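You operate a simulated robot arm through the tools that you are given. There is no shell and no other tool. Be economical: measure what you need, move in short steps, check, and stop when the job is done.

You run a simulated robot arm. Do the job below in one go: nothing can be reset, and whatever is moved stays where it is left.

Task
The red patch has set: take its weight off, unclamp it and chalk its slate.
Fine: stand the weight in the middle of the table; use the yellow chalk holder and stand it back in the small wooden holder. A coat counts when it lies all over at full strength: go over it till it gets no stronger.
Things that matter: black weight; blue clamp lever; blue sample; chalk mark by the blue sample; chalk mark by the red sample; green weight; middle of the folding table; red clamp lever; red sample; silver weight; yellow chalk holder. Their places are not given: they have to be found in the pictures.

It is judged by the outcome, as a careful person would: the job done as asked, and still so three seconds after it is handed in. It fails if anything else is knocked over, pushed out of place, dropped, spilled or broken.

Robot
A 6-joint arm with a two-finger parallel gripper, fixed in place. Base frame: the origin is at the foot of the arm, x ahead of it, y to its left, z up. Readings come in m, rad, newtons and seconds.
Its first joint turns from -2.897 to 2.897 rad. Payload 3.91 kg.
The TCP is the grasp point between the finger pads, 0.03 m short of the fingertips. In the tool frame z runs along the fingers and y along their closing line. The gripper opens to 0.11 m. The fingers are 0.02 m wide and 0.01 m thick; the gripper's body (0.048 by 0.112 m) begins 0.055 m behind the TCP.
Orientation is told as [roll, pitch, yaw] about the base's x, y, z axes, in that order, counted from this pose: with the fingers straight down and closing along the base's y, the tool's x points along the base's -x, its y along +y and its z along -z.

Tools
- The arm moves only by the tool play_rows. Its argument "motion" is a list of rows, each a list of 3 entries, a list of its own where there are three numbers: the shift along the base's x, y, z in m, then the turn, a rotation vector about the base's x, y, z in degrees, then the finger opening in m, from 0 to 0.11. In form: [[[dx, dy, dz], [wx, wy, wz], claw], ...]. A call has 1 to 12 rows; each row shifts and turns the commanded pose from where the row before left it. Each row takes 0.2 s and may step no farther than 0.05 m and 0.15 rad from the row before; otherwise, or with a gripper value out of range, the whole call is refused. Where a pose cannot be reached the arm comes as near as it can. A force on the tool above 40 N (or 10 N above the force at the start of the call, whichever is more), or a blocked arm, ends the call early, and 0.2 s more pass. Each finger travels about 0.045 m/s and halts on what it meets, pressing with about 43 N; the grip force reading is that of the motor and also rises with nothing between the fingers. The clock runs only during rows and for 0.2 s after the last one: add rows that do not move to give the fingers time. It gives the time, the measured TCP pose, the force on the tool (base axes), the opening and the grip force at its end, in the units of the frame above (readings bear some noise), with the torque about the TCP (base axes, N m) and any sound that the robot's microphone picked up.
- Cameras (640 x 400 px; columns grow to the right, rows downward): "scene" is fixed at [0.3908, 0.6455, 1.5647]; the picture's right is [-0.99, -0.10, 0.00], its down [-0.08, 0.78, -0.62] and it looks along [0.06, -0.61, -0.79] (base axes); focal length 334 px, centre (320, 200). "wrist" rides on the gripper at [0.077, 0.007, -0.114] in the tool frame; the picture's right is [-0.09, 1.00, 0.00], its down [-0.80, -0.07, -0.59] and it looks along [-0.59, -0.05, 0.80] (tool axes); focal length 270 px, centre (320, 200).
- get_image(camera): a new picture of that camera. No time passes.
- slide_trunk(by): slides the trunk up (or, below 0, down) by that many m; the arm rides with it, the base frame stays. It gives what a move gives, with no picture.
- point_at(camera, pixels): for up to 12 pixels [column, row] of the newest picture of that camera ("zoom" is the newest enlarged one), the place [x, y, z] in the base frame of the surface seen there, good to about 0.002 m, but the place of the scene camera against the robot may be out by one fixed shift of up to 0.025 m in any direction. No time passes.
- inspect(camera, box): a new picture of the part [left, top, right, bottom] of that camera's present view, enlarged. No time passes.
- hand_in(): hands the job in; it is judged then, once.

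Go step by step. Measure first, check grasps and placings, and put right what went wrong. The budget is 80 turns and 34 pictures, counting those below and the enlarged ones. Unless the task says otherwise, let go and move clear before handing in, and close with one line.

The tools are called after "Request:" as a command line: name --argument value ..., lists and objects as JSON in quotes. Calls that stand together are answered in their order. play_rows: Moves the arm, as the interface text tells. Its arguments: {"type":"object","properties":{"motion":{"type":"array","items":{"type":"array"}}},"required":["motion"]} The other tools are called the same way: slide_trunk (by) slides the trunk up or down; get_image (camera) takes a picture; point_at (camera, pixels) gives the place of the surface under pixels of a picture; inspect (camera, box) takes an enlarged picture of a part of a camera's view; hand_in () hands the job in.

At the start:

```text
clock: 0.0
ee_pos: [0.4729, -0.0452, 1.124]
tool_rot: [0.0, 0.001, -0.001]
contact_force: [-0.1, -0.6, 0.0]
wrist_torque: [-0.01, 0.03, 0.04]
opening: 0.11
grasp_force: 0.0
trunk travel left (down, up): [-0.5, 0.11]
```

scene: 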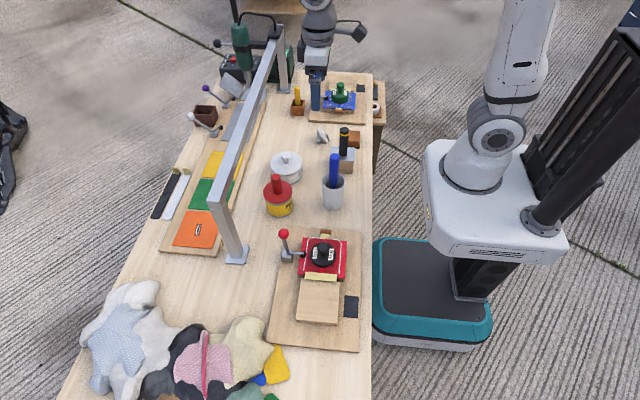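
wrist: 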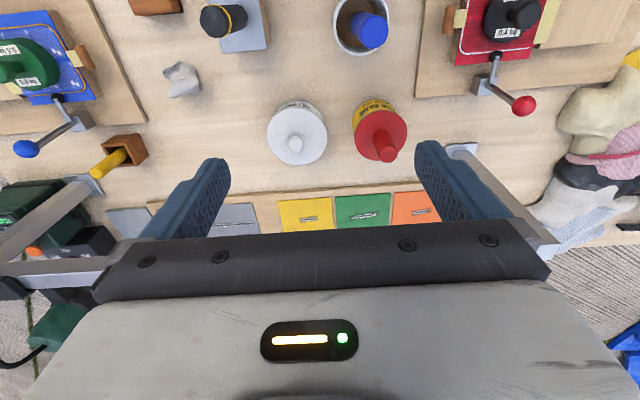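

The scene shows the red sample near (322,258) with a black weight on it, its red-knobbed lever at (285,240), and the yellow chalk holder probably at (297,98). I'll enlarge these areas before moving.

Request:
inspect --camera "scene" --box '[260, 220, 380, 355]'

Request:
inspect --camera "scene" --box '[270, 60, 390, 135]'

Request:
inspect --camera "wrist" --box '[400, 0, 640, 150]'

```text
2.96 times, centred on (320, 288) of scene
```

zoom: 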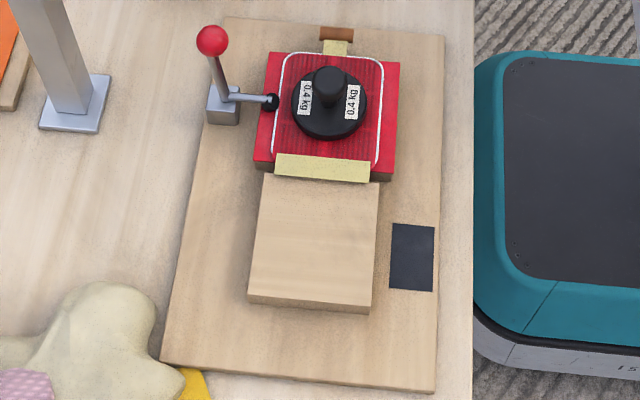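

```text
5.33 times, centred on (330, 98) of scene
```

zoom: 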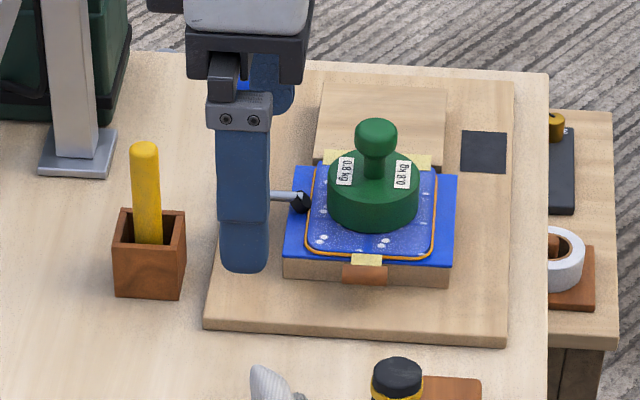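

```text
2.67 times, centred on (520, 75) of wrist
```

zoom: 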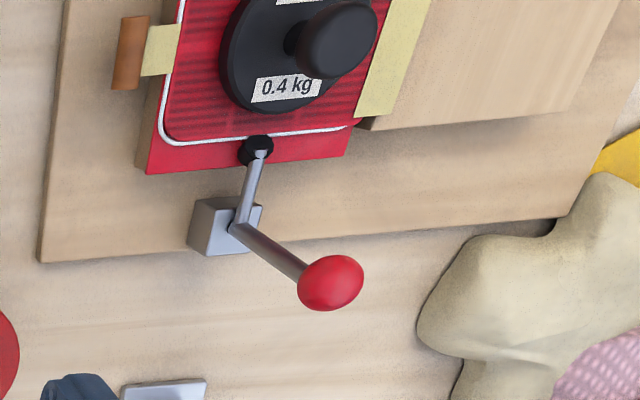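

The red sample carries the black 0.4 kg weight, held by a toggle clamp. The slate is the dark square at zoom (411,256), about scene (351,307), and the chalk stands at (297,95). I'll measure these points and the surrounding furniture.

Request:
point_at --camera "scene" --pixels '[[322, 246], [322, 262], [285, 234], [287, 256], [303, 255], [351, 307], [345, 297], [358, 318], [297, 90], [297, 108], [370, 340], [380, 130]]'

Request:
point_at --camera "wrist" --pixels '[[520, 12], [498, 22], [523, 105], [495, 55], [480, 88], [450, 45], [125, 158], [98, 168], [137, 150], [290, 143], [385, 145], [350, 100]]'

Request:
inspect --camera "scene" --box '[320, 40, 480, 180]'

```text
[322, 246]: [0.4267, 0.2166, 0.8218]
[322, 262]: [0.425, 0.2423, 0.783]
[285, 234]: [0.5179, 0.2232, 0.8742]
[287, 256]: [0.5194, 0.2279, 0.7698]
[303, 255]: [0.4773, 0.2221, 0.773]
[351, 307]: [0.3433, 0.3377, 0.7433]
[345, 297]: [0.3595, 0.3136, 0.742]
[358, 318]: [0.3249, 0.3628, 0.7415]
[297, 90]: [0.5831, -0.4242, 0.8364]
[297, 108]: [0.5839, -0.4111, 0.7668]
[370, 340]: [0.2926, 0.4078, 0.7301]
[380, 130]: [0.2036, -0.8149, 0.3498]
```

```text
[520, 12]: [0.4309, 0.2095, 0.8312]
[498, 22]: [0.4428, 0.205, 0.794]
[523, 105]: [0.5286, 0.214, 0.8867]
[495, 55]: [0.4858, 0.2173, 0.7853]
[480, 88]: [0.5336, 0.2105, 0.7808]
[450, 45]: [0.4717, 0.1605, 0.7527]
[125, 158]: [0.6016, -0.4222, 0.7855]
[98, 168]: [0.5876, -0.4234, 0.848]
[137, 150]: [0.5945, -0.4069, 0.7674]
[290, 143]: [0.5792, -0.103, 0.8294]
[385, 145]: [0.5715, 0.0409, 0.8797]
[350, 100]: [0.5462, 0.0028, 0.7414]
```

```text
2.86 times, centred on (400, 110) of scene
```

zoom: 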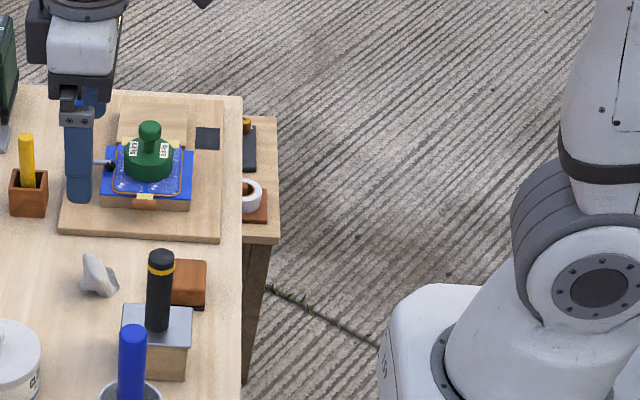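

Both cameras agree to within about (+0.008, −0.008, +0.010), which is the scene camera's offset. Next I'll measure the table edges and the free area in its middle.

Request:
point_at --camera "scene" --pixels '[[370, 76], [371, 200], [371, 395], [230, 72], [197, 105], [150, 205], [110, 295], [75, 385], [320, 190], [240, 255], [378, 95], [383, 140]]'

Request:
point_at --camera "wrist" --pixels '[[360, 30], [315, 60], [245, 25], [182, 80], [225, 20], [325, 90], [340, 165], [370, 40], [455, 150], [100, 180], [10, 80], [35, 60]]'

Request:
inspect --camera "scene" --box '[200, 70, 390, 240]'

```text
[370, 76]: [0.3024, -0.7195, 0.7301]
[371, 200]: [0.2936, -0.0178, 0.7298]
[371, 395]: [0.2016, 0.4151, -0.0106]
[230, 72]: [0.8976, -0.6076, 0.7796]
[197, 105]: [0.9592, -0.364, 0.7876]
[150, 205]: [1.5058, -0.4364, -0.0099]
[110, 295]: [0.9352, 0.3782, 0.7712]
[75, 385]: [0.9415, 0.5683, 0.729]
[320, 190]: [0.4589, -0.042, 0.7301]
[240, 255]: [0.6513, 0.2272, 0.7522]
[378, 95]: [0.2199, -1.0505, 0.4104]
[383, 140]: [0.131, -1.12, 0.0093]
```

```text
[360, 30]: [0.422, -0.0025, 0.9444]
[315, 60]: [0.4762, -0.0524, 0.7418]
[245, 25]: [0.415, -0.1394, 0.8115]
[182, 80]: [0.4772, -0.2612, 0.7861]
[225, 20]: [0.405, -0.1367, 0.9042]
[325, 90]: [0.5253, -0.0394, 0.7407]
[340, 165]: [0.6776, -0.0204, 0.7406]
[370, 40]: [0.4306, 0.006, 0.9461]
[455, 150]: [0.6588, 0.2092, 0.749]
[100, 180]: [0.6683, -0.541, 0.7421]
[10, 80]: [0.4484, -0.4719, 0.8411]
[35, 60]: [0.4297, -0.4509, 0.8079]
```

```text
2.35 times, centred on (295, 155) of scene
```

zoom: 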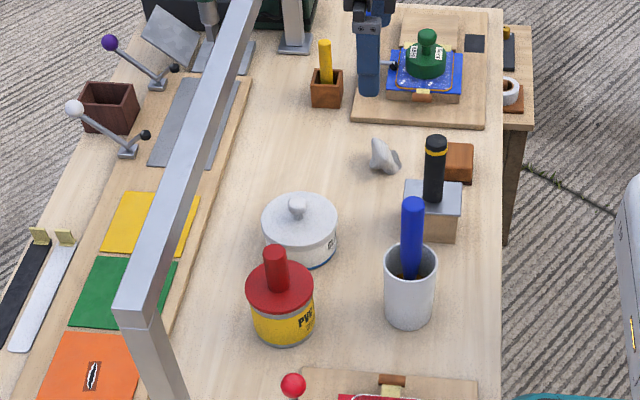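

The long bench top is at z≈0.74, spanning x 0.30–0.95, y −0.72 to past 0.57. A second, lower table at z≈0.41 shows at (379,110), and its extent is unclear. I'll turn the wrist camera toward −y from up high to see which table is the folding one.

Request:
play_rows --motion '[[[-0.02, -0.03, 0.0], [0, 0, -8.5], 0.11], [[-0.02, -0.03, 0.0], [0, 0, -8.5], 0.11], [[-0.02, -0.03, 0.0], [0, 0, -8.5], 0.11], [[-0.02, -0.03, 0.0], [0, 0, -8.5], 0.11], [[-0.02, -0.03, 0.0], [0, 0, -8.5], 0.11], [[-0.02, -0.03, 0.0], [0, 0, -8.5], 0.11], [[-0.02, -0.03, 0.0], [0, 0, -8.5], 0.11], [[-0.02, -0.03, 0.0], [0, 0, -8.5], 0.11], [[-0.02, -0.03, 0.0], [0, 0, -8.5], 0.11], [[0, -0.03, 0.0], [0, 0, -8.5], 0.11]]'

Request:
get_image --camera "wrist"

Request:
get_image --camera "scene"

```text
clock: 2.2
ee_pos: [0.2936, -0.3469, 1.1249]
tool_rot: [0.0, 0.002, -1.489]
contact_force: [-0.6, -0.2, 0.3]
wrist_torque: [0.01, 0.01, 0.0]
opening: 0.1098
grasp_force: 0.1
trunk travel left (down, up): [-0.5, 0.11]
```

```text
26 pictures are left
```

wrist: 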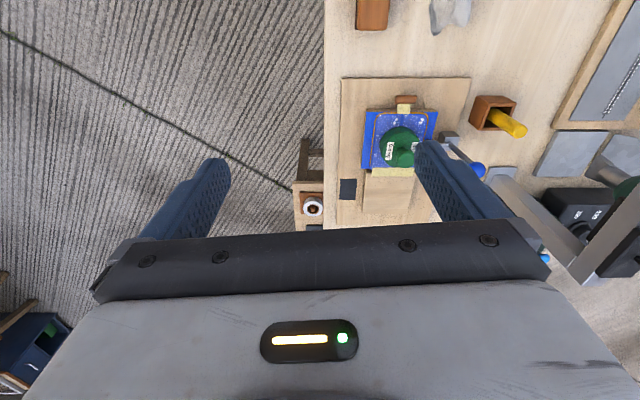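

```text
25 pictures are left
```

scene: 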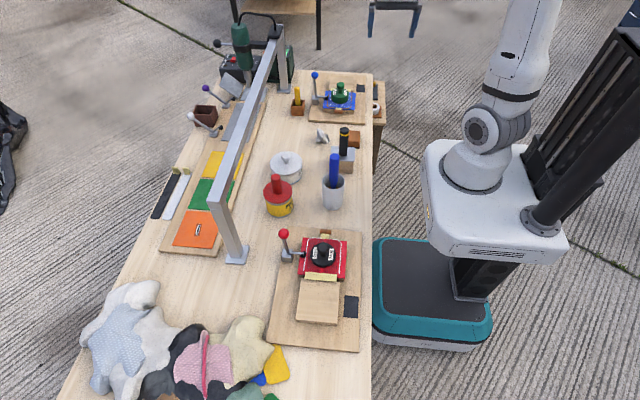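

The low table at the bench's end is just a small stand at its edge, and something blue shows at the lower left (30,340). I'll turn the camera to look behind on the −y side for a folding table at z≈0.42.

Request:
play_rows --motion '[[[-0.02, -0.01, 0.0], [0, 0, -8.5], 0.11], [[-0.02, -0.01, 0.0], [0, 0, -8.5], 0.11], [[-0.02, -0.01, 0.0], [0, 0, -8.5], 0.11], [[-0.02, -0.01, 0.0], [0, 0, -8.5], 0.11], [[-0.02, -0.01, 0.0], [0, 0, -8.5], 0.11], [[-0.02, -0.01, 0.0], [0, 0, -8.5], 0.11], [[-0.02, -0.01, 0.0], [0, 0, -8.5], 0.11], [[-0.02, -0.01, 0.0], [0, 0, -8.5], 0.11]]'

Request:
get_image --camera "wrist"

```text
clock: 4.0
ee_pos: [0.1351, -0.4242, 1.1236]
tool_rot: [0.001, 0.0, -2.672]
contact_force: [0.1, 0.3, -0.3]
wrist_torque: [0.0, 0.01, 0.01]
opening: 0.1101
grasp_force: 0.1
trunk travel left (down, up): [-0.5, 0.11]
```

```text
24 pictures are left
```

wrist: 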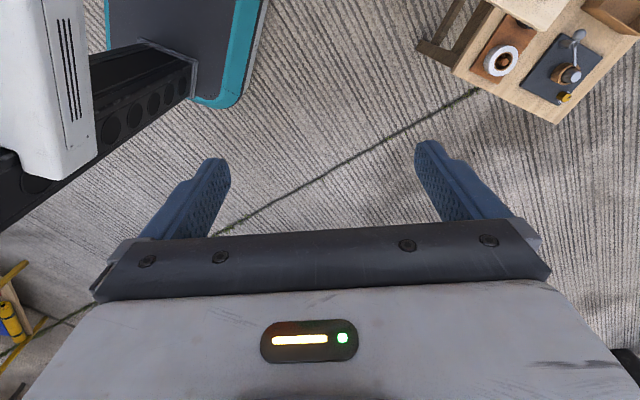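

Nothing within reach on the −y side; the low stand has tape and gadgets on it and lies outside reach. A wooden/yellow thing shows at the lower left (15,310), behind the robot, so I'll measure it and the stand.

Request:
point_at --camera "wrist" --pixels '[[12, 270], [10, 310], [20, 335], [30, 380], [530, 90], [600, 60], [470, 60], [560, 115], [450, 40], [630, 10], [210, 40]]'

Request:
inspect --camera "wrist" --box '[400, 0, 640, 150]'

```text
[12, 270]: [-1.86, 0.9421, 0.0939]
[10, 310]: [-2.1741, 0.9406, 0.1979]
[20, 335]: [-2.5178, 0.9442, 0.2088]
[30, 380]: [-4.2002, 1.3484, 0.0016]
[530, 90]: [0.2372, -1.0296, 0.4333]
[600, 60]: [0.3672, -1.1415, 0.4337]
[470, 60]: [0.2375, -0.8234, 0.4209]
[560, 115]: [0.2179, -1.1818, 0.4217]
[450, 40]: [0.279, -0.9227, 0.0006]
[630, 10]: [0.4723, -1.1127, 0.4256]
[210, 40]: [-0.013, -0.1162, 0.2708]
```

```text
2.67 times, centred on (520, 75) of wrist
```

zoom: 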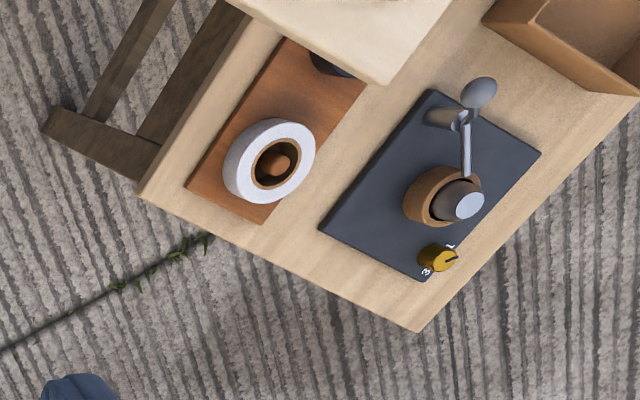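

The low stand (z≈0.42, centre around (0.4,−1.0)) is cluttered and out of reach. The +y side beyond the scene camera's view is still unknown, so I'll swing the arm round at the same height and look there.

Request:
play_rows --motion '[[[0.035, 0.0185, 0], [0, 0, 8.5], 0.11], [[0.035, 0.0185, 0], [0, 0, 8.5], 0.11], [[0.035, 0.0185, 0], [0, 0, 8.5], 0.11], [[0.035, 0.0185, 0], [0, 0, 8.5], 0.11], [[0.0265, 0.03, 0], [0, 0, 8.5], 0.11], [[0.0265, 0.03, 0], [0, 0, 8.5], 0.11], [[0.0265, 0.03, 0], [0, 0, 8.5], 0.11], [[0.0265, 0.03, 0], [0, 0, 8.5], 0.11], [[0.0145, 0.037, 0], [0, 0, 8.5], 0.11], [[0.0145, 0.037, 0], [0, 0, 8.5], 0.11], [[0.0145, 0.037, 0], [0, 0, 8.5], 0.11], [[0.0145, 0.037, 0], [0, 0, 8.5], 0.11]]'

Request:
play_rows --motion '[[[0.001, 0.04, 0], [0, 0, 8.5], 0.11], [[0.001, 0.04, 0], [0, 0, 8.5], 0.11], [[0.001, 0.04, 0], [0, 0, 8.5], 0.11], [[0.001, 0.04, 0], [0, 0, 8.5], 0.11], [[-0.013, 0.0375, 0], [0, 0, 8.5], 0.11], [[-0.013, 0.0375, 0], [0, 0, 8.5], 0.11], [[-0.013, 0.0375, 0], [0, 0, 8.5], 0.11], [[-0.013, 0.0375, 0], [0, 0, 8.5], 0.11], [[-0.025, 0.0305, 0], [0, 0, 8.5], 0.11], [[-0.025, 0.0305, 0], [0, 0, 8.5], 0.11], [[-0.025, 0.0305, 0], [0, 0, 8.5], 0.11], [[-0.025, 0.0305, 0], [0, 0, 8.5], 0.11]]'

Request:
get_image --camera "wrist"

```text
clock: 6.6
ee_pos: [0.4387, -0.0814, 1.1242]
tool_rot: [0.001, 0.0, -0.888]
contact_force: [-0.9, -1.0, -0.9]
wrist_torque: [-0.01, -0.01, 0.0]
opening: 0.1101
grasp_force: 0.1
trunk travel left (down, up): [-0.5, 0.11]
```

```text
clock: 9.2
ee_pos: [0.288, 0.3497, 1.1245]
tool_rot: [-0.001, -0.001, 0.89]
contact_force: [-0.2, 0.4, 0.1]
wrist_torque: [-0.02, 0.01, -0.02]
opening: 0.11
grasp_force: 0.1
trunk travel left (down, up): [-0.5, 0.11]
```

```text
22 pictures are left
```

wrist: 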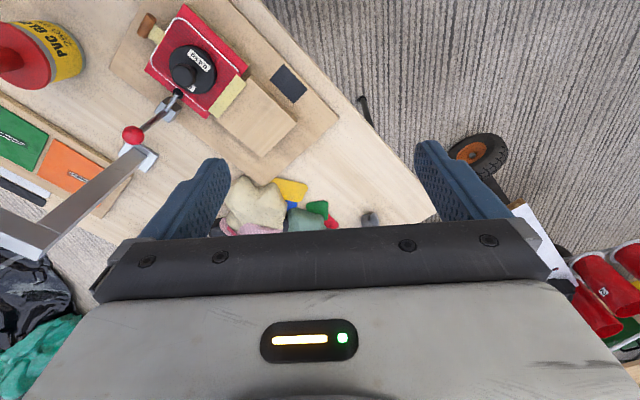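

A wheel and white panel with red cylinders appear at right (490,155)–(590,290). I'll turn a bit further toward −x/+y to see what stands there.

Request:
play_rows --motion '[[[-0.034, 0.02, 0], [0, 0, 8.5], 0.11], [[-0.034, 0.02, 0], [0, 0, 8.5], 0.11], [[-0.034, 0.02, 0], [0, 0, 8.5], 0.11], [[-0.034, 0.02, 0], [0, 0, 8.5], 0.11], [[-0.034, 0.005, 0], [0, 0, 8.5], 0.11], [[-0.034, 0.0, 0], [0, 0, 8.5], 0.11], [[0, 0.0, 0], [0, 0, 8.5], 0.11]]'

Request:
get_image --camera "wrist"

```text
clock: 10.8
ee_pos: [0.0851, 0.4339, 1.1222]
tool_rot: [-0.001, 0.0, 1.93]
contact_force: [0.3, -0.3, 0.8]
wrist_torque: [0.0, -0.01, 0.0]
opening: 0.1101
grasp_force: 0.0
trunk travel left (down, up): [-0.5, 0.11]
```

```text
21 pictures are left
```

wrist: 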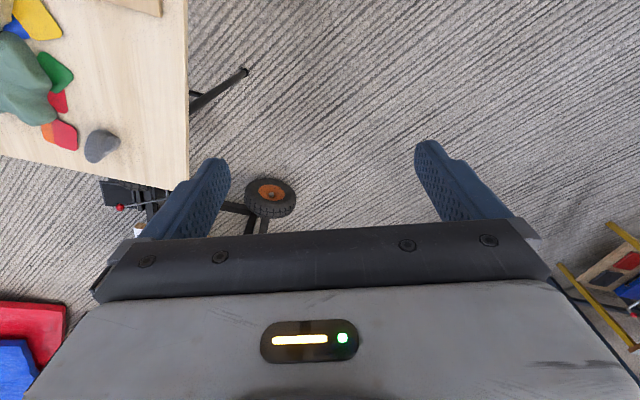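

No other table is in reach, and the bench stands on a folding steel undercarriage with wheels, so the bench is the folding table. I'll measure this end of it to find the centre.

Request:
point_at --camera "wrist" --pixels '[[186, 5], [186, 178], [185, 90], [120, 168], [5, 152], [80, 100], [270, 195], [100, 145]]'

```text
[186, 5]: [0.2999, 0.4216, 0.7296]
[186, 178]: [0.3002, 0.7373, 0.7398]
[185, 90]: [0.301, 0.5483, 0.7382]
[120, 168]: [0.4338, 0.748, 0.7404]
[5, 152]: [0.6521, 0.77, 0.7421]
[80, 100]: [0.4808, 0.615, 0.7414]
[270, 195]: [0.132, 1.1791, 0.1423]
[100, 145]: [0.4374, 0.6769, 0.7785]
```

The table's near edge is x≈0.30 and its ends are at y≈+0.75 and −0.73, so the centre's y≈0.01; the far edge still needs measuring. I'll swing back to the front with yaw 0 and view the middle and the clamp.

Request:
play_rows --motion '[[[0.0355, -0.014, 0], [0, 0, -8.5], 0.11], [[0.0355, -0.014, 0], [0, 0, -8.5], 0.11], [[0.0355, -0.014, 0], [0, 0, -8.5], 0.11], [[0.0355, -0.014, 0], [0, 0, -8.5], 0.11], [[0.029, -0.025, 0], [0, 0, -8.5], 0.11], [[0.029, -0.025, 0], [0, 0, -8.5], 0.11], [[0.029, -0.025, 0], [0, 0, -8.5], 0.11], [[0.029, -0.025, 0], [0, 0, -8.5], 0.11], [[0.0185, -0.0335, 0], [0, 0, -8.5], 0.11], [[0.0185, -0.0335, 0], [0, 0, -8.5], 0.11], [[0.0185, -0.0335, 0], [0, 0, -8.5], 0.11], [[0.0185, -0.0335, 0], [0, 0, -8.5], 0.11]]'

Request:
play_rows --motion '[[[-0.02, -0.03, 0], [0, 0, -8.5], 0.11], [[-0.02, -0.03, 0], [0, 0, 0], 0.11], [[0, 0, 0], [0, 0, 0], 0.11]]'

Request:
get_image --camera "wrist"

Request:
point_at --camera "scene" --pixels '[[265, 72], [240, 130], [218, 200], [222, 215], [236, 257], [286, 90], [279, 188], [279, 210], [286, 160], [286, 178], [130, 250], [140, 228]]'

```text
clock: 13.4
ee_pos: [0.4188, 0.1436, 1.1216]
tool_rot: [0.0, -0.001, 0.147]
contact_force: [0.0, 0.1, -0.5]
wrist_torque: [0.0, -0.03, 0.02]
opening: 0.1099
grasp_force: 0.1
trunk travel left (down, up): [-0.5, 0.11]
```

```text
clock: 14.2
ee_pos: [0.3766, 0.0838, 1.1225]
tool_rot: [0.0, 0.001, 0.0]
contact_force: [-0.7, -0.2, 0.2]
wrist_torque: [-0.02, 0.04, 0.01]
opening: 0.1099
grasp_force: 0.0
trunk travel left (down, up): [-0.5, 0.11]
```

```text
20 pictures are left
```

wrist: 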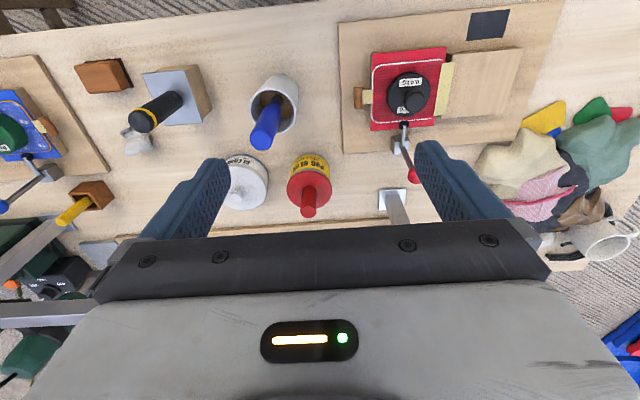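

```text
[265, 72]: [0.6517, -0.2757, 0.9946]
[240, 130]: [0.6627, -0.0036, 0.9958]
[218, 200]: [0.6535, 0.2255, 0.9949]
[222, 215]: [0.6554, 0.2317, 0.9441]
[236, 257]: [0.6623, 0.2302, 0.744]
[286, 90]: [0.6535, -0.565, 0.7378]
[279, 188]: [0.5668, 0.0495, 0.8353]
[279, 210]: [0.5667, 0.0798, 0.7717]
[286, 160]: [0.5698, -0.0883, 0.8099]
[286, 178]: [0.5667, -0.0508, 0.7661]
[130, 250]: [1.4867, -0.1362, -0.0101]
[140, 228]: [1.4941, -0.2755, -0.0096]
```

The gantry beam runs along y at x≈0.66, z≈0.95–1.0, so the exact centre (≈0.63, 0.01) is blocked by tins and beam. I'll enlarge the middle area to look for any mark and map the free space there.

Request:
inspect --camera "wrist" --box '[100, 50, 420, 250]'

Request:
point_at --camera "wrist" --pixels '[[245, 180], [240, 207], [270, 185], [310, 185], [287, 185], [330, 190], [275, 85], [252, 115], [297, 115], [210, 118], [590, 255], [565, 265]]'

Request:
point_at --camera "wrist" --pixels '[[410, 80], [415, 105], [435, 105], [388, 108], [410, 133], [400, 148], [408, 175], [445, 140], [487, 25], [470, 38], [507, 12], [472, 12]]'

```text
2.00 times, centred on (260, 150) of wrist
```

zoom: 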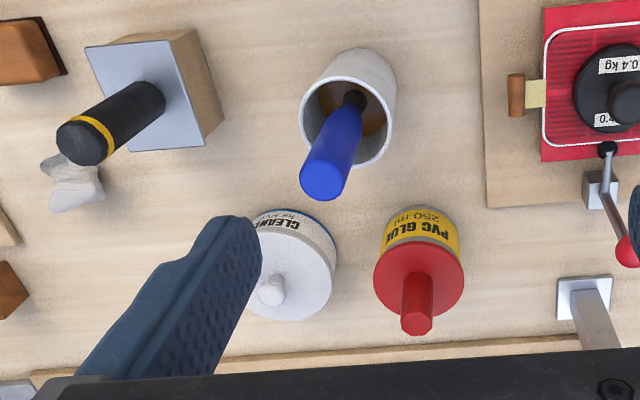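

```text
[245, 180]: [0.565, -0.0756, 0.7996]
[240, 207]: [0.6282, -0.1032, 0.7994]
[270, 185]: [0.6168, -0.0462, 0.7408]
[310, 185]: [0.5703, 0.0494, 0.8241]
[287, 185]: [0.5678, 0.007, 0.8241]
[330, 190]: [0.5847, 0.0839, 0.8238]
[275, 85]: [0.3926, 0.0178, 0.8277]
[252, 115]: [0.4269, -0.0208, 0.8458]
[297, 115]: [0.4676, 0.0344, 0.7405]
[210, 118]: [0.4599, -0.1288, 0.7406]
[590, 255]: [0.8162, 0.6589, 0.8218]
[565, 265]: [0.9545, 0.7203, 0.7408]
```

```text
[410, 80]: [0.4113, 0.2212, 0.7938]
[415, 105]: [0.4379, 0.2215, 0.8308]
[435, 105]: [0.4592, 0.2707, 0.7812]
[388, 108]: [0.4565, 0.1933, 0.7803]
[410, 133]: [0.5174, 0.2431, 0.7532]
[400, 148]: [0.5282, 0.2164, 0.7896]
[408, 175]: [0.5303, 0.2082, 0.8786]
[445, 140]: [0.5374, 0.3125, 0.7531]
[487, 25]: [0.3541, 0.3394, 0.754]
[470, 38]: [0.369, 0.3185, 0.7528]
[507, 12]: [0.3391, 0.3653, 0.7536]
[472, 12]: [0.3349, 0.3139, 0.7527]
```

The only clear spot near the table's middle is between the cup and the two tins, about (0.505,−0.03); there is no mark on the table. Now I'll go above the red sample's weight with yaw 90° (fingers closing along x, clear of the lever) and look closely.

Request:
play_rows --motion '[[[0.005, 0.012, -0.012], [0, 0, 8.18], 0.11], [[0.005, 0.012, -0.012], [0, 0, 8.18], 0.11], [[0.005, 0.012, -0.012], [0, 0, 8.18], 0.11], [[0.005, 0.012, -0.012], [0, 0, 8.18], 0.11], [[0.005, 0.012, -0.012], [0, 0, 8.18], 0.11], [[0.005, 0.012, -0.012], [0, 0, 8.18], 0.09], [[0.005, 0.012, -0.012], [0, 0, 8.18], 0.08], [[0.005, 0.012, -0.012], [0, 0, 8.18], 0.06], [[0.005, 0.012, -0.012], [0, 0, 8.18], 0.06], [[0.005, 0.012, -0.012], [0, 0, 8.18], 0.06], [[0.004, 0.01, -0.02], [0, 0, 8.2], 0.06], [[0, 0, 0], [0, 0, 0], 0.06]]'

Request:
get_image --camera "wrist"

```text
clock: 16.8
ee_pos: [0.431, 0.2149, 0.9835]
tool_rot: [-0.001, 0.001, 1.572]
contact_force: [0.1, 0.7, 0.1]
wrist_torque: [0.0, 0.01, 0.02]
opening: 0.06
grasp_force: 0.0
trunk travel left (down, up): [-0.5, 0.11]
```

```text
18 pictures are left
```

wrist: 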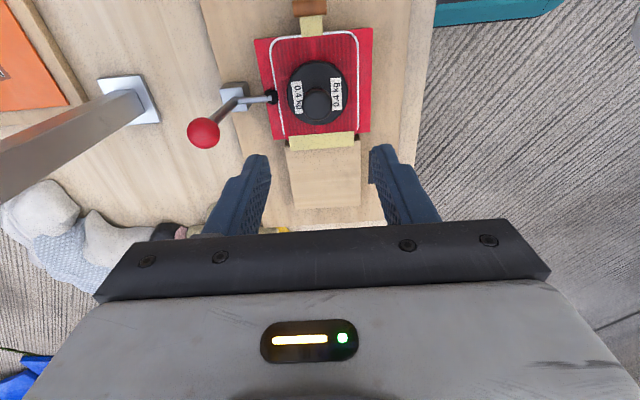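

The weight sits at image (317,92) with the clamp pad at (272,97) and the lever knob at (203,132). I'll measure the knob and disc edges and enlarge the clamp.

Request:
inspect --camera "wrist" --box '[180, 20, 400, 158]'

Request:
point_at --camera "wrist" --pixels '[[317, 90], [317, 108], [305, 92], [329, 92], [317, 64], [317, 122], [290, 92], [346, 92], [203, 128], [235, 95], [262, 99], [272, 97]]'

```text
2.90 times, centred on (290, 89) of wrist
```

zoom: 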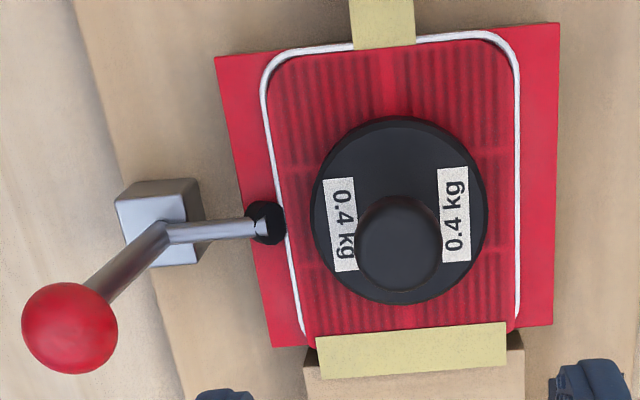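

```text
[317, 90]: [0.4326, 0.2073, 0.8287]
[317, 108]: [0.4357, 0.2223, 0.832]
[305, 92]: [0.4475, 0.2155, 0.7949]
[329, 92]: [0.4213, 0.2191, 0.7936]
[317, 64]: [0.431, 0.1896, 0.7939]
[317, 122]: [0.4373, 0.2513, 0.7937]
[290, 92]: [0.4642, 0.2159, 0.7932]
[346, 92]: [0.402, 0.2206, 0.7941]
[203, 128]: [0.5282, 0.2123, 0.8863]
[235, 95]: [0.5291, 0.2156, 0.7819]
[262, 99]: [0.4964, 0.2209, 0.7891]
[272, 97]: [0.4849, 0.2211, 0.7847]
```

The weight's axis is at (0.4335, 0.2195), disc radius 0.031 with its top at z 0.794, knob top ≈0.833. I'll descend to TCP z≈0.829 so the tips stay 5 mm above the disc, then close.

Request:
play_rows --motion '[[[0.0025, 0.0046, -0.035], [0, 0, 0], 0.06], [[0, 0, -0.035], [0, 0, 0], 0.06], [[0, 0, -0.035], [0, 0, 0], 0.06], [[0, 0, -0.03], [0, 0, 0], 0.06], [[0, 0, -0.0195], [0, 0, 0], 0.06], [[0, 0, 0], [0, 0, 0], 0.06]]'

Request:
play_rows --motion '[[[0, 0, 0], [0, 0, 0], 0.0], [[0, 0, 0], [0, 0, 0], 0.0], [[0, 0, 0], [0, 0, 0], 0.0], [[0, 0, 0], [0, 0, 0], 0.0]]'

```text
clock: 18.2
ee_pos: [0.4324, 0.2192, 0.8279]
tool_rot: [0.001, 0.001, 1.572]
contact_force: [-0.4, -0.6, -0.7]
wrist_torque: [0.01, -0.03, 0.01]
opening: 0.0601
grasp_force: 0.0
trunk travel left (down, up): [-0.5, 0.11]
```

```text
clock: 19.2
ee_pos: [0.4324, 0.2197, 0.8285]
tool_rot: [0.0, -0.001, 1.572]
contact_force: [0.2, 1.1, -0.4]
wrist_torque: [0.0, -0.05, -0.03]
opening: 0.0303
grasp_force: 42.8
trunk travel left (down, up): [-0.5, 0.11]
```

The knob is gripped at 0.030 m with the motor at 43 N. I'll lift straight up, check, and carry it at z≈1.02 toward the middle while turning to yaw ≈105°.

Request:
play_rows --motion '[[[0, 0, 0.01], [0, 0, 0], 0.0], [[0, 0, 0.03], [0, 0, 0], 0.0], [[0, 0, 0.045], [0, 0, 0], 0.0], [[0, 0, 0.045], [0, 0, 0], 0.0], [[0, 0, 0.045], [0, 0, 0], 0.0], [[0, 0, 0.02], [0, 0, 0], 0.0]]'

Request:
play_rows --motion '[[[0.011, -0.036, 0], [0, 0, 2.2], 0.0], [[0.011, -0.036, 0], [0, 0, 2.2], 0.0], [[0.011, -0.036, 0], [0, 0, 2.2], 0.0], [[0.011, -0.036, 0], [0, 0, 2.2], 0.0], [[0.011, -0.036, 0], [0, 0, 2.2], 0.0], [[0.011, -0.036, 0], [0, 0, 2.2], 0.0], [[0.008, -0.034, 0], [0, 0, 1.8], 0.0], [[0, 0, 0], [0, 0, 0], 0.0]]'

Request:
get_image --camera "wrist"

```text
clock: 20.6
ee_pos: [0.435, 0.2187, 1.0236]
tool_rot: [0.001, 0.0, 1.57]
contact_force: [0.1, -0.1, -3.5]
wrist_torque: [-0.01, -0.01, 0.0]
opening: 0.0301
grasp_force: 42.7
trunk travel left (down, up): [-0.5, 0.11]
```

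```text
clock: 22.4
ee_pos: [0.5069, -0.0322, 1.0263]
tool_rot: [0.0, 0.002, 1.833]
contact_force: [-0.2, -0.5, -4.1]
wrist_torque: [0.0, -0.01, -0.02]
opening: 0.0298
grasp_force: 42.2
trunk travel left (down, up): [-0.5, 0.11]
```

```text
16 pictures are left
```

wrist: 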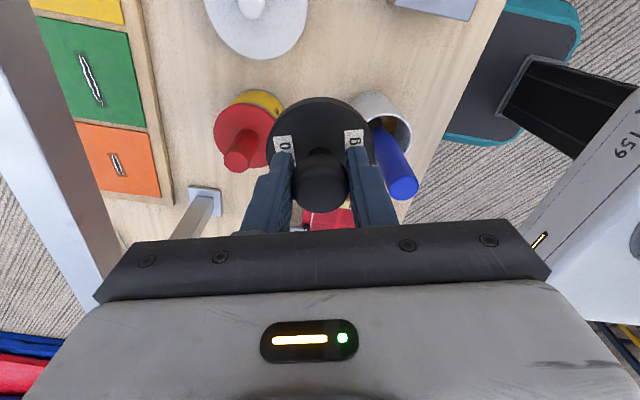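

The weight is held upright (force −4 N). I'll measure the edges of the two lids and the cup around the spot.

Request:
point_at --camera "wrist" --pixels '[[257, 55], [302, 15], [212, 15], [290, 45], [217, 140], [262, 135], [240, 108], [240, 168], [356, 100], [405, 110], [409, 130], [380, 93]]'

```text
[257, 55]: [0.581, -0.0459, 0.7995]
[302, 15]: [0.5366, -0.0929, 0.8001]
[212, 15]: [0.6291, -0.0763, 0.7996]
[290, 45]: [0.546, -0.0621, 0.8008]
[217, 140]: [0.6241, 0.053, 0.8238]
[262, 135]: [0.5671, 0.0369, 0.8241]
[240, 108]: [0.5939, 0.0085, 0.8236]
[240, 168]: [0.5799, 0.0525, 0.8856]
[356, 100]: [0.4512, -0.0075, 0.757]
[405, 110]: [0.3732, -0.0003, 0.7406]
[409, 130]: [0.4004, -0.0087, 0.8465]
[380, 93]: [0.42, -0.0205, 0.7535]
```

Silver lid: centre (0.583,−0.094), r 0.048; red lid: (0.583,0.05), r 0.041; cup: (0.42,0.01). The spot (0.52,−0.02) leaves ≥2 cm all round, so I'll lower the weight there, stopping just above the table.

Request:
play_rows --motion '[[[0.013, 0.012, 0], [0, 0, 0], 0.0], [[0, 0, -0.045], [0, 0, 0], 0.0], [[0, 0, -0.045], [0, 0, 0], 0.0], [[0, 0, -0.045], [0, 0, 0], 0.0], [[0, 0, -0.045], [0, 0, 0], 0.0], [[0, 0, -0.03], [0, 0, 0], 0.0], [[0, 0, -0.015], [0, 0, 0], 0.0], [[0, 0, -0.005], [0, 0, 0], 0.0], [[0, 0, 0], [0, 0, 0], 0.0]]'

```text
clock: 24.4
ee_pos: [0.5202, -0.0189, 0.7932]
tool_rot: [0.002, 0.001, 1.834]
contact_force: [0.0, 0.5, -3.7]
wrist_torque: [-0.04, -0.01, -0.01]
opening: 0.03
grasp_force: 43.2
trunk travel left (down, up): [-0.5, 0.11]
```

Still hanging free at z 0.793 (−3.7 N). I'll ease down in 1.5 mm steps until the table takes the load.

Request:
play_rows --motion '[[[0, 0, -0.002], [0, 0, 0], 0.0], [[0, 0, -0.0015], [0, 0, 0], 0.0], [[0, 0, -0.001], [0, 0, 0], 0.0], [[0, 0, 0], [0, 0, 0], 0.0]]'

```text
clock: 25.4
ee_pos: [0.52, -0.0198, 0.7901]
tool_rot: [-0.001, -0.001, 1.834]
contact_force: [-1.4, 2.5, 4.5]
wrist_torque: [-0.1, -0.04, -0.01]
opening: 0.0297
grasp_force: 42.8
trunk travel left (down, up): [-0.5, 0.11]
```

Contact is made (+4.5 N). I'll open to 0.055 and lift straight away.

Request:
play_rows --motion '[[[0, 0, 0], [0, 0, 0], 0.055], [[0, 0, 0], [0, 0, 0], 0.055], [[0, 0, 0], [0, 0, 0], 0.055], [[0, 0, 0.03], [0, 0, 0], 0.055], [[0, 0, 0.045], [0, 0, 0], 0.055], [[0, 0, 0.045], [0, 0, 0], 0.055], [[0, 0, 0.045], [0, 0, 0], 0.055], [[0, 0, 0.045], [0, 0, 0], 0.055], [[0, 0, 0.02], [0, 0, 0], 0.055]]'

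Request:
get_image --camera "scene"

```text
clock: 27.4
ee_pos: [0.5207, -0.021, 1.0186]
tool_rot: [-0.001, 0.0, 1.833]
contact_force: [-0.3, 0.0, 0.2]
wrist_torque: [-0.01, 0.01, -0.01]
opening: 0.055
grasp_force: 0.0
trunk travel left (down, up): [-0.5, 0.11]
```

```text
15 pictures are left
```

scene: 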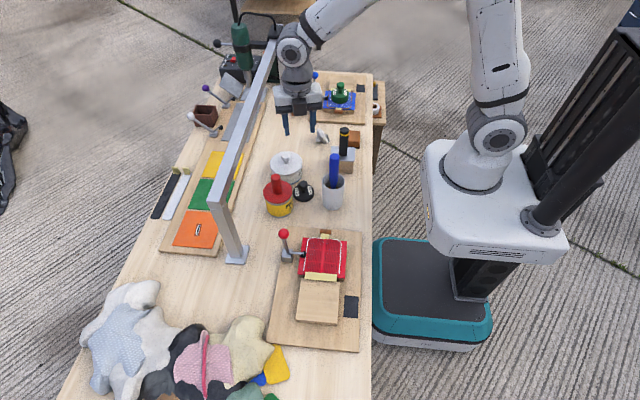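

The black weight now stands at (303,190) clear of its neighbours. Next is the lever: I'll bring the gripper back to yaw 0 behind it and tilt the fingers forward by 40°, so the hand stays clear of the gantry beam at x≈0.66.

Request:
play_rows --motion '[[[-0.005, 0.018, 0], [0, 0, -8.5], 0.06], [[-0.005, 0.018, 0], [0, 0, -8.5], 0.06], [[-0.005, 0.018, 0], [0, 0, -8.5], 0.06], [[-0.005, 0.018, 0], [0, 0, -8.5], 0.06], [[-0.005, 0.018, 0], [0, 0, -8.5], 0.06], [[-0.005, 0.018, 0], [0, 0, -8.5], 0.06], [[-0.005, 0.018, 0], [0, 0, -8.5], 0.06], [[-0.005, 0.018, 0], [0, 0, -8.5], 0.06], [[-0.005, 0.018, 0], [0, 0, -8.5], 0.06], [[-0.005, 0.018, 0], [0, 0, -8.5], 0.06], [[-0.005, 0.018, 0], [0, 0, -8.5], 0.06], [[-0.005, 0.018, 0], [0, 0, -8.5], 0.06]]'

Request:
play_rows --motion '[[[0, 0.019, 0], [0, 0, -3.0], 0.06], [[0, 0, 0], [0, -8, 0], 0.06], [[0, 0, 0], [0, -8, 0], 0.06], [[0, 0, 0], [0, -8, 0], 0.06], [[0, 0, 0], [0, -8, 0], 0.06], [[0, 0, 0], [0, -8, 0], 0.06], [[0, 0, -0.02], [0, 0, 0], 0.06], [[0, 0, -0.02], [0, 0, 0], 0.06], [[0, 0, 0], [0, 0, 0], 0.06]]'

Request:
get_image --camera "wrist"

```text
clock: 30.0
ee_pos: [0.4614, 0.1975, 1.0181]
tool_rot: [-0.001, 0.001, 0.05]
contact_force: [0.7, 0.8, 0.2]
wrist_torque: [0.01, 0.01, 0.01]
opening: 0.0603
grasp_force: 0.0
trunk travel left (down, up): [-0.5, 0.11]
```

```text
clock: 32.0
ee_pos: [0.4608, 0.2151, 0.9792]
tool_rot: [0.0, -0.698, 0.0]
contact_force: [-0.1, -0.5, 0.2]
wrist_torque: [-0.01, 0.01, 0.01]
opening: 0.0598
grasp_force: 0.2
trunk travel left (down, up): [-0.5, 0.11]
```

```text
14 pictures are left
```

wrist: 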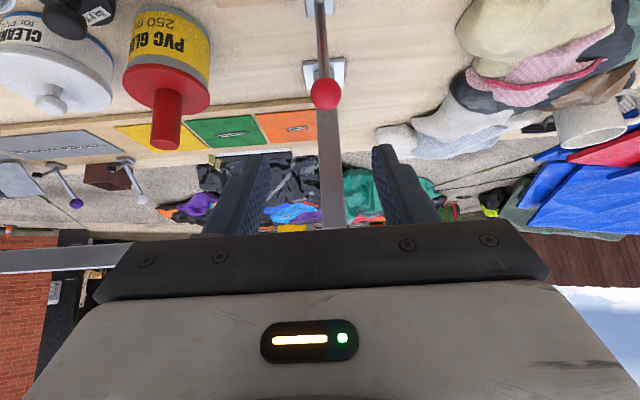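

The lever knob is at (325,93), in front of the gantry post. I'll measure it and the rod.

Request:
point_at --camera "wrist" --pixels '[[325, 93], [325, 80], [325, 107], [312, 93], [338, 93], [322, 50], [320, 25], [317, 8], [330, 130], [330, 200], [338, 65]]'

```text
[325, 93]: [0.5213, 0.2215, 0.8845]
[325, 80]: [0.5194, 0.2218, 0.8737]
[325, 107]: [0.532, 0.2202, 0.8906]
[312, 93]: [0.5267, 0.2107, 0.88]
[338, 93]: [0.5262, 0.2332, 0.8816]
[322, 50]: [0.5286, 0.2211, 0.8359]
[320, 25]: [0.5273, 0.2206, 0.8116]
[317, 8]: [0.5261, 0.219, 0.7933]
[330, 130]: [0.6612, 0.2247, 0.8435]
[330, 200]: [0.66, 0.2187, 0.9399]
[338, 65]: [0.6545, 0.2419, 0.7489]
```

The knob centre is about (0.532, 0.2215, 0.876) with radius 0.0145, and the pivot is near z 0.787. I'll straddle it with the fingers and close.

Request:
play_rows --motion '[[[0.0, 0.0064, -0.01], [0, 0, 0], 0.06], [[0.018, 0, -0.025], [0, 0, 0], 0.06], [[0.018, 0, -0.025], [0, 0, 0], 0.06], [[0.018, 0, -0.024], [0, 0, 0], 0.06], [[0.0172, 0, -0.0192], [0, 0, 0], 0.06], [[0, 0, 0], [0, 0, 0], 0.06], [[0, 0, 0], [0, 0, 0], 0.0], [[0, 0, 0], [0, 0, 0], 0.0], [[0, 0, 0], [0, 0, 0], 0.0], [[0, 0, 0], [0, 0, 0], 0.0]]'

```text
clock: 34.2
ee_pos: [0.5324, 0.2212, 0.8753]
tool_rot: [0.001, -0.697, -0.004]
contact_force: [2.6, -18.9, -2.7]
wrist_torque: [-0.04, -0.23, -0.06]
opening: 0.0259
grasp_force: 45.3
trunk travel left (down, up): [-0.5, 0.11]
```

The knob is gripped (0.026 m), but there is a −19 N side load, so it sits slightly toward −y. I'll relieve that by 1.5 mm and try the first degrees of the arc outward (+x).

Request:
play_rows --motion '[[[0, -0.0015, 0], [0, 0, 0], 0.0], [[0.006, 0, -0.0002], [0, 0, 0], 0.0], [[0.0064, 0, -0.0007], [0, 0, 0], 0.0]]'

```text
clock: 35.0
ee_pos: [0.5419, 0.2219, 0.8745]
tool_rot: [-0.001, -0.696, 0.0]
contact_force: [-13.8, -3.9, -3.7]
wrist_torque: [0.07, 1.15, 0.1]
opening: 0.0259
grasp_force: 45.4
trunk travel left (down, up): [-0.5, 0.11]
```

The lever yields outward against about 14 N. I'll continue the arc.

Request:
play_rows --motion '[[[0.0121, 0, -0.0025], [0, 0, 0], 0.0], [[0.0117, 0, -0.0043], [0, 0, 0], 0.0], [[0.011, 0, -0.0058], [0, 0, 0], 0.0], [[0, 0, 0], [0, 0, 0], 0.0]]'

Request:
inspect --camera "scene" --box '[240, 210, 370, 300]'

```text
clock: 36.0
ee_pos: [0.5794, 0.2208, 0.8643]
tool_rot: [0.0, -0.702, -0.001]
contact_force: [-6.0, -3.5, 10.8]
wrist_torque: [0.01, 0.97, 0.0]
opening: 0.026
grasp_force: 45.2
trunk travel left (down, up): [-0.5, 0.11]
```

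```text
4.44 times, centred on (305, 255) of scene
```

zoom: 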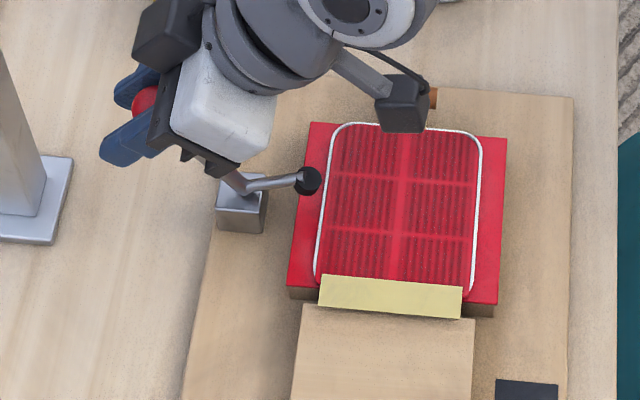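

The pad is lifting off the sample as intended. I'll continue the arc toward about 60°.

Request:
play_rows --motion '[[[0.01, 0, -0.007], [0, 0, 0], 0.0], [[0.0089, 0, -0.0083], [0, 0, 0], 0.0], [[0.0077, 0, -0.0095], [0, 0, 0], 0.0], [[0, 0, 0], [0, 0, 0], 0.0]]'

```text
clock: 37.0
ee_pos: [0.6029, 0.2223, 0.8423]
tool_rot: [0.0, -0.706, -0.003]
contact_force: [-12.5, -9.0, 33.9]
wrist_torque: [0.04, 0.1, 0.08]
opening: 0.0259
grasp_force: 45.5
trunk travel left (down, up): [-0.5, 0.11]
```

The force is now about 35 N purely against the swing at about 52°, so the lever is at its open stop. I'll release, back out along the tool axis and check it stays open.

Request:
play_rows --motion '[[[0, 0, 0.001], [0, 0, 0], 0.06], [[0, 0, 0], [0, 0, 0], 0.06], [[0, 0, 0], [0, 0, 0], 0.06], [[-0.02, 0, 0.024], [0, 0, 0], 0.06], [[-0.026, 0, 0.031], [0, 0, 0], 0.06], [[-0.026, 0, 0.031], [0, 0, 0], 0.06], [[-0.026, 0, 0.031], [0, 0, 0], 0.06], [[-0.026, 0, 0.031], [0, 0, 0], 0.06], [[0, 0, 0], [0, 0, 0], 0.06]]'

Request:
inspect --camera "scene" --box '[240, 210, 370, 300]'

```text
clock: 39.0
ee_pos: [0.4837, 0.2212, 0.9864]
tool_rot: [0.001, -0.699, 0.001]
contact_force: [0.4, 0.6, 0.0]
wrist_torque: [0.02, -0.01, -0.01]
opening: 0.0598
grasp_force: 0.0
trunk travel left (down, up): [-0.5, 0.11]
```

```text
4.44 times, centred on (305, 255) of scene
```

zoom: 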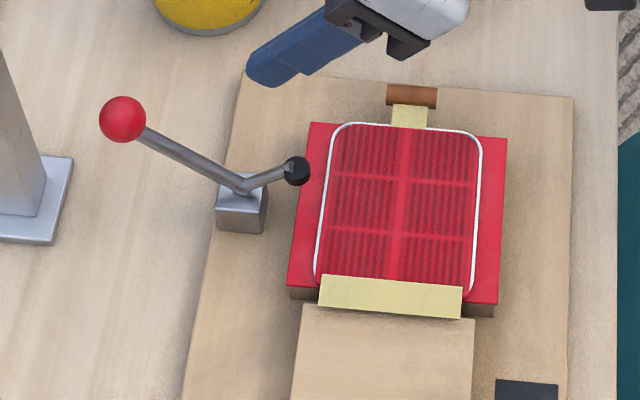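

The clamp lever stays open at zoom (122,118), with the pad well clear of the sample. Now for the chalk holder at about (0.593,−0.425): I'll approach with the tool tilted 40° and yaw −60°, away from the gantry and the blue lever, stopping to look.

Request:
play_rows --motion '[[[-0.02, 0, 0.045], [0, 0, 0], 0.06], [[0, -0.045, 0], [0, 0, -5], 0.06], [[0, -0.048, 0], [0, 0, -5], 0.06], [[0, -0.048, 0], [0, 0, -5], 0.06], [[0, -0.048, 0], [0, 0, -5], 0.06], [[0, -0.048, 0], [0, 0, -5], 0.06], [[0, -0.048, 0], [0, 0, -5], 0.06], [[0, -0.048, 0], [0, 0, -5], 0.06], [[0.005, -0.048, 0], [0, 0, -5], 0.06], [[0.01, -0.048, 0], [0, 0, -5], 0.06], [[0.02, -0.048, 0], [0, 0, -5], 0.06], [[0.02, -0.045, -0.01], [0, 0, -5], 0.06]]'

Request:
play_rows --motion '[[[0.01, -0.012, -0.02], [0, 0, -5], 0.06], [[0, 0, -0.02], [0, 0, 0], 0.06], [[0, 0, 0], [0, 0, 0], 0.06]]'

Request:
get_image --camera "wrist"

```text
refused: row 11 steps farther than a row can; nothing moved
```

```text
clock: 39.8
ee_pos: [0.4932, 0.2091, 0.9468]
tool_rot: [0.0, -0.696, -0.087]
contact_force: [0.0, 0.0, -0.9]
wrist_torque: [0.01, 0.0, -0.03]
opening: 0.0601
grasp_force: 0.1
trunk travel left (down, up): [-0.5, 0.11]
```

```text
11 pictures are left
```

wrist: 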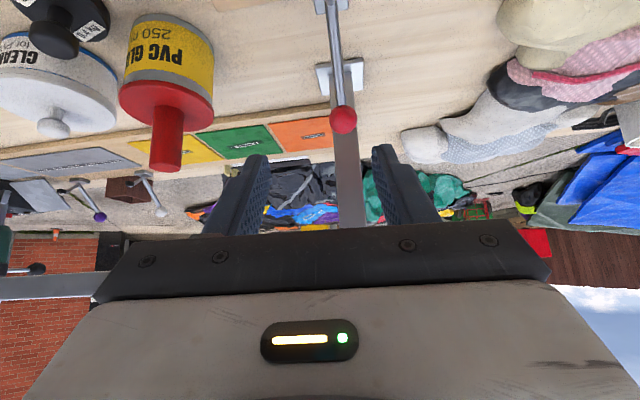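

The first call was refused for one over-long row; only the small second one ran, harmlessly. I'll redo the traverse with shorter steps, raising first.

Request:
play_rows --motion '[[[-0.02, 0, 0.045], [0, 0, 0], 0.06], [[-0.02, -0.01, 0.04], [0, 0, -5], 0.06], [[0, -0.048, 0], [0, 0, -5], 0.06], [[0, -0.048, 0], [0, 0, -5], 0.06], [[0, -0.048, 0], [0, 0, -5], 0.06], [[0, -0.048, 0], [0, 0, -5], 0.06], [[0, -0.048, 0], [0, 0, -5], 0.06], [[0, -0.048, 0], [0, 0, -5], 0.06], [[0.005, -0.048, 0], [0, 0, -5], 0.06], [[0.01, -0.048, 0], [0, 0, -5], 0.06], [[0.02, -0.044, 0], [0, 0, -5], 0.06], [[0.02, -0.044, -0.01], [0, 0, -5], 0.06]]'

```text
clock: 42.4
ee_pos: [0.5088, -0.274, 1.0225]
tool_rot: [-0.001, -0.697, -1.047]
contact_force: [1.9, 0.4, 0.6]
wrist_torque: [-0.02, -0.01, 0.04]
opening: 0.06
grasp_force: 0.1
trunk travel left (down, up): [-0.5, 0.11]
```

Now at yaw −60°. I'll move a little closer and look.

Request:
play_rows --motion '[[[0.01, -0.02, -0.022], [0, 0, 0], 0.06], [[0.01, -0.02, -0.022], [0, 0, 0], 0.06], [[0, 0, 0], [0, 0, 0], 0.06]]'

Request:
get_image --camera "wrist"

```text
clock: 43.2
ee_pos: [0.5267, -0.315, 0.9775]
tool_rot: [0.001, -0.697, -1.047]
contact_force: [0.6, -0.2, 0.5]
wrist_torque: [0.01, -0.01, 0.02]
opening: 0.0601
grasp_force: 0.0
trunk travel left (down, up): [-0.5, 0.11]
```

```text
10 pictures are left
```

wrist: 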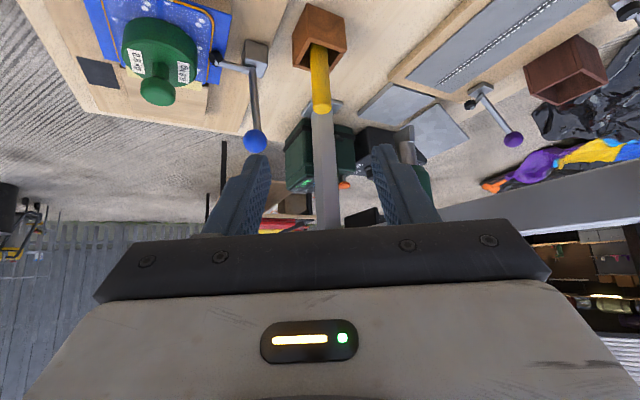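

Request:
point_at --camera "wrist" --pixels '[[321, 105], [312, 105], [330, 105], [321, 113], [318, 50], [318, 80], [295, 60], [345, 45], [255, 138], [244, 142], [265, 142], [320, 18]]'

```text
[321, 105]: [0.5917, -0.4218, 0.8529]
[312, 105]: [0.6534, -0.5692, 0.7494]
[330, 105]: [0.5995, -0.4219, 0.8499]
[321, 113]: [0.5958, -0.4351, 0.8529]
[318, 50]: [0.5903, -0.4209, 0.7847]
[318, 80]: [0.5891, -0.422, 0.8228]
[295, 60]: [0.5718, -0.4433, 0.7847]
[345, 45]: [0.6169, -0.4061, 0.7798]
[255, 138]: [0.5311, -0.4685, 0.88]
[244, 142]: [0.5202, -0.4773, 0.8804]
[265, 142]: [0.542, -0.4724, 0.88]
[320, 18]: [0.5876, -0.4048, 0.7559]
```

The chalk stands with its axis at (0.594,−0.4285), top z 0.853, radius ≈0.009; the box top is 0.785 and the blue knob is at (0.531,−0.477). I'll go in along the tool axis to z 0.828 and close.

Request:
play_rows --motion '[[[0.0135, -0.0227, -0.0299], [0, 0, 0], 0.05], [[0.0135, -0.0227, -0.0299], [0, 0, 0], 0.05], [[0.0135, -0.0227, -0.0299], [0, 0, 0], 0.05], [[0.0134, -0.0227, -0.0299], [0, 0, 0], 0.05], [[0.0134, -0.0227, -0.0299], [0, 0, 0], 0.05], [[0, 0, 0], [0, 0, 0], 0.05], [[0, 0, 0], [0, 0, 0], 0.05]]'

```text
clock: 44.8
ee_pos: [0.5943, -0.4283, 0.8286]
tool_rot: [0.0, -0.699, -1.047]
contact_force: [-0.9, 0.1, 0.1]
wrist_torque: [0.04, 0.01, -0.03]
opening: 0.0504
grasp_force: 0.1
trunk travel left (down, up): [-0.5, 0.11]
```

Arrived without contact. Closing on the chalk holder.

Request:
play_rows --motion '[[[0, 0, 0], [0, 0, 0], 0.02], [[0, 0, 0], [0, 0, 0], 0.0], [[0, 0, 0], [0, 0, 0], 0.0], [[0, 0, 0], [0, 0, 0], 0.0], [[0, 0, 0], [0, 0, 0], 0.0]]'

```text
clock: 46.0
ee_pos: [0.594, -0.4281, 0.8294]
tool_rot: [0.0, -0.695, -1.046]
contact_force: [-0.3, 0.0, 0.1]
wrist_torque: [0.01, 0.01, 0.01]
opening: 0.0195
grasp_force: 42.4
trunk travel left (down, up): [-0.5, 0.11]
```

The chalk holder is gripped at 0.0195 m. Lifting it straight up out of the box.

Request:
play_rows --motion '[[[0, 0, 0.02], [0, 0, 0], 0.0], [[0, 0, 0.04], [0, 0, 0], 0.0], [[0, 0, 0.045], [0, 0, 0], 0.0], [[-0.015, 0.025, 0.025], [0, 0, 0], 0.0], [[-0.02, 0.035, 0.025], [0, 0, 0], 0.0], [[-0.02, 0.035, 0.025], [0, 0, 0], 0.0], [[0, 0, 0], [0, 0, 0], 0.0]]'

Request:
get_image --camera "scene"

```text
clock: 47.6
ee_pos: [0.5378, -0.332, 1.008]
tool_rot: [-0.002, -0.698, -1.047]
contact_force: [0.5, -0.6, -0.9]
wrist_torque: [0.03, 0.01, -0.01]
opening: 0.0196
grasp_force: 43.2
trunk travel left (down, up): [-0.5, 0.11]
```

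```text
9 pictures are left
```

scene: 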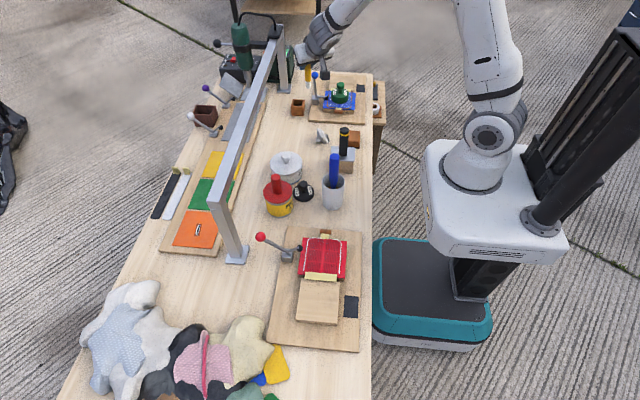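

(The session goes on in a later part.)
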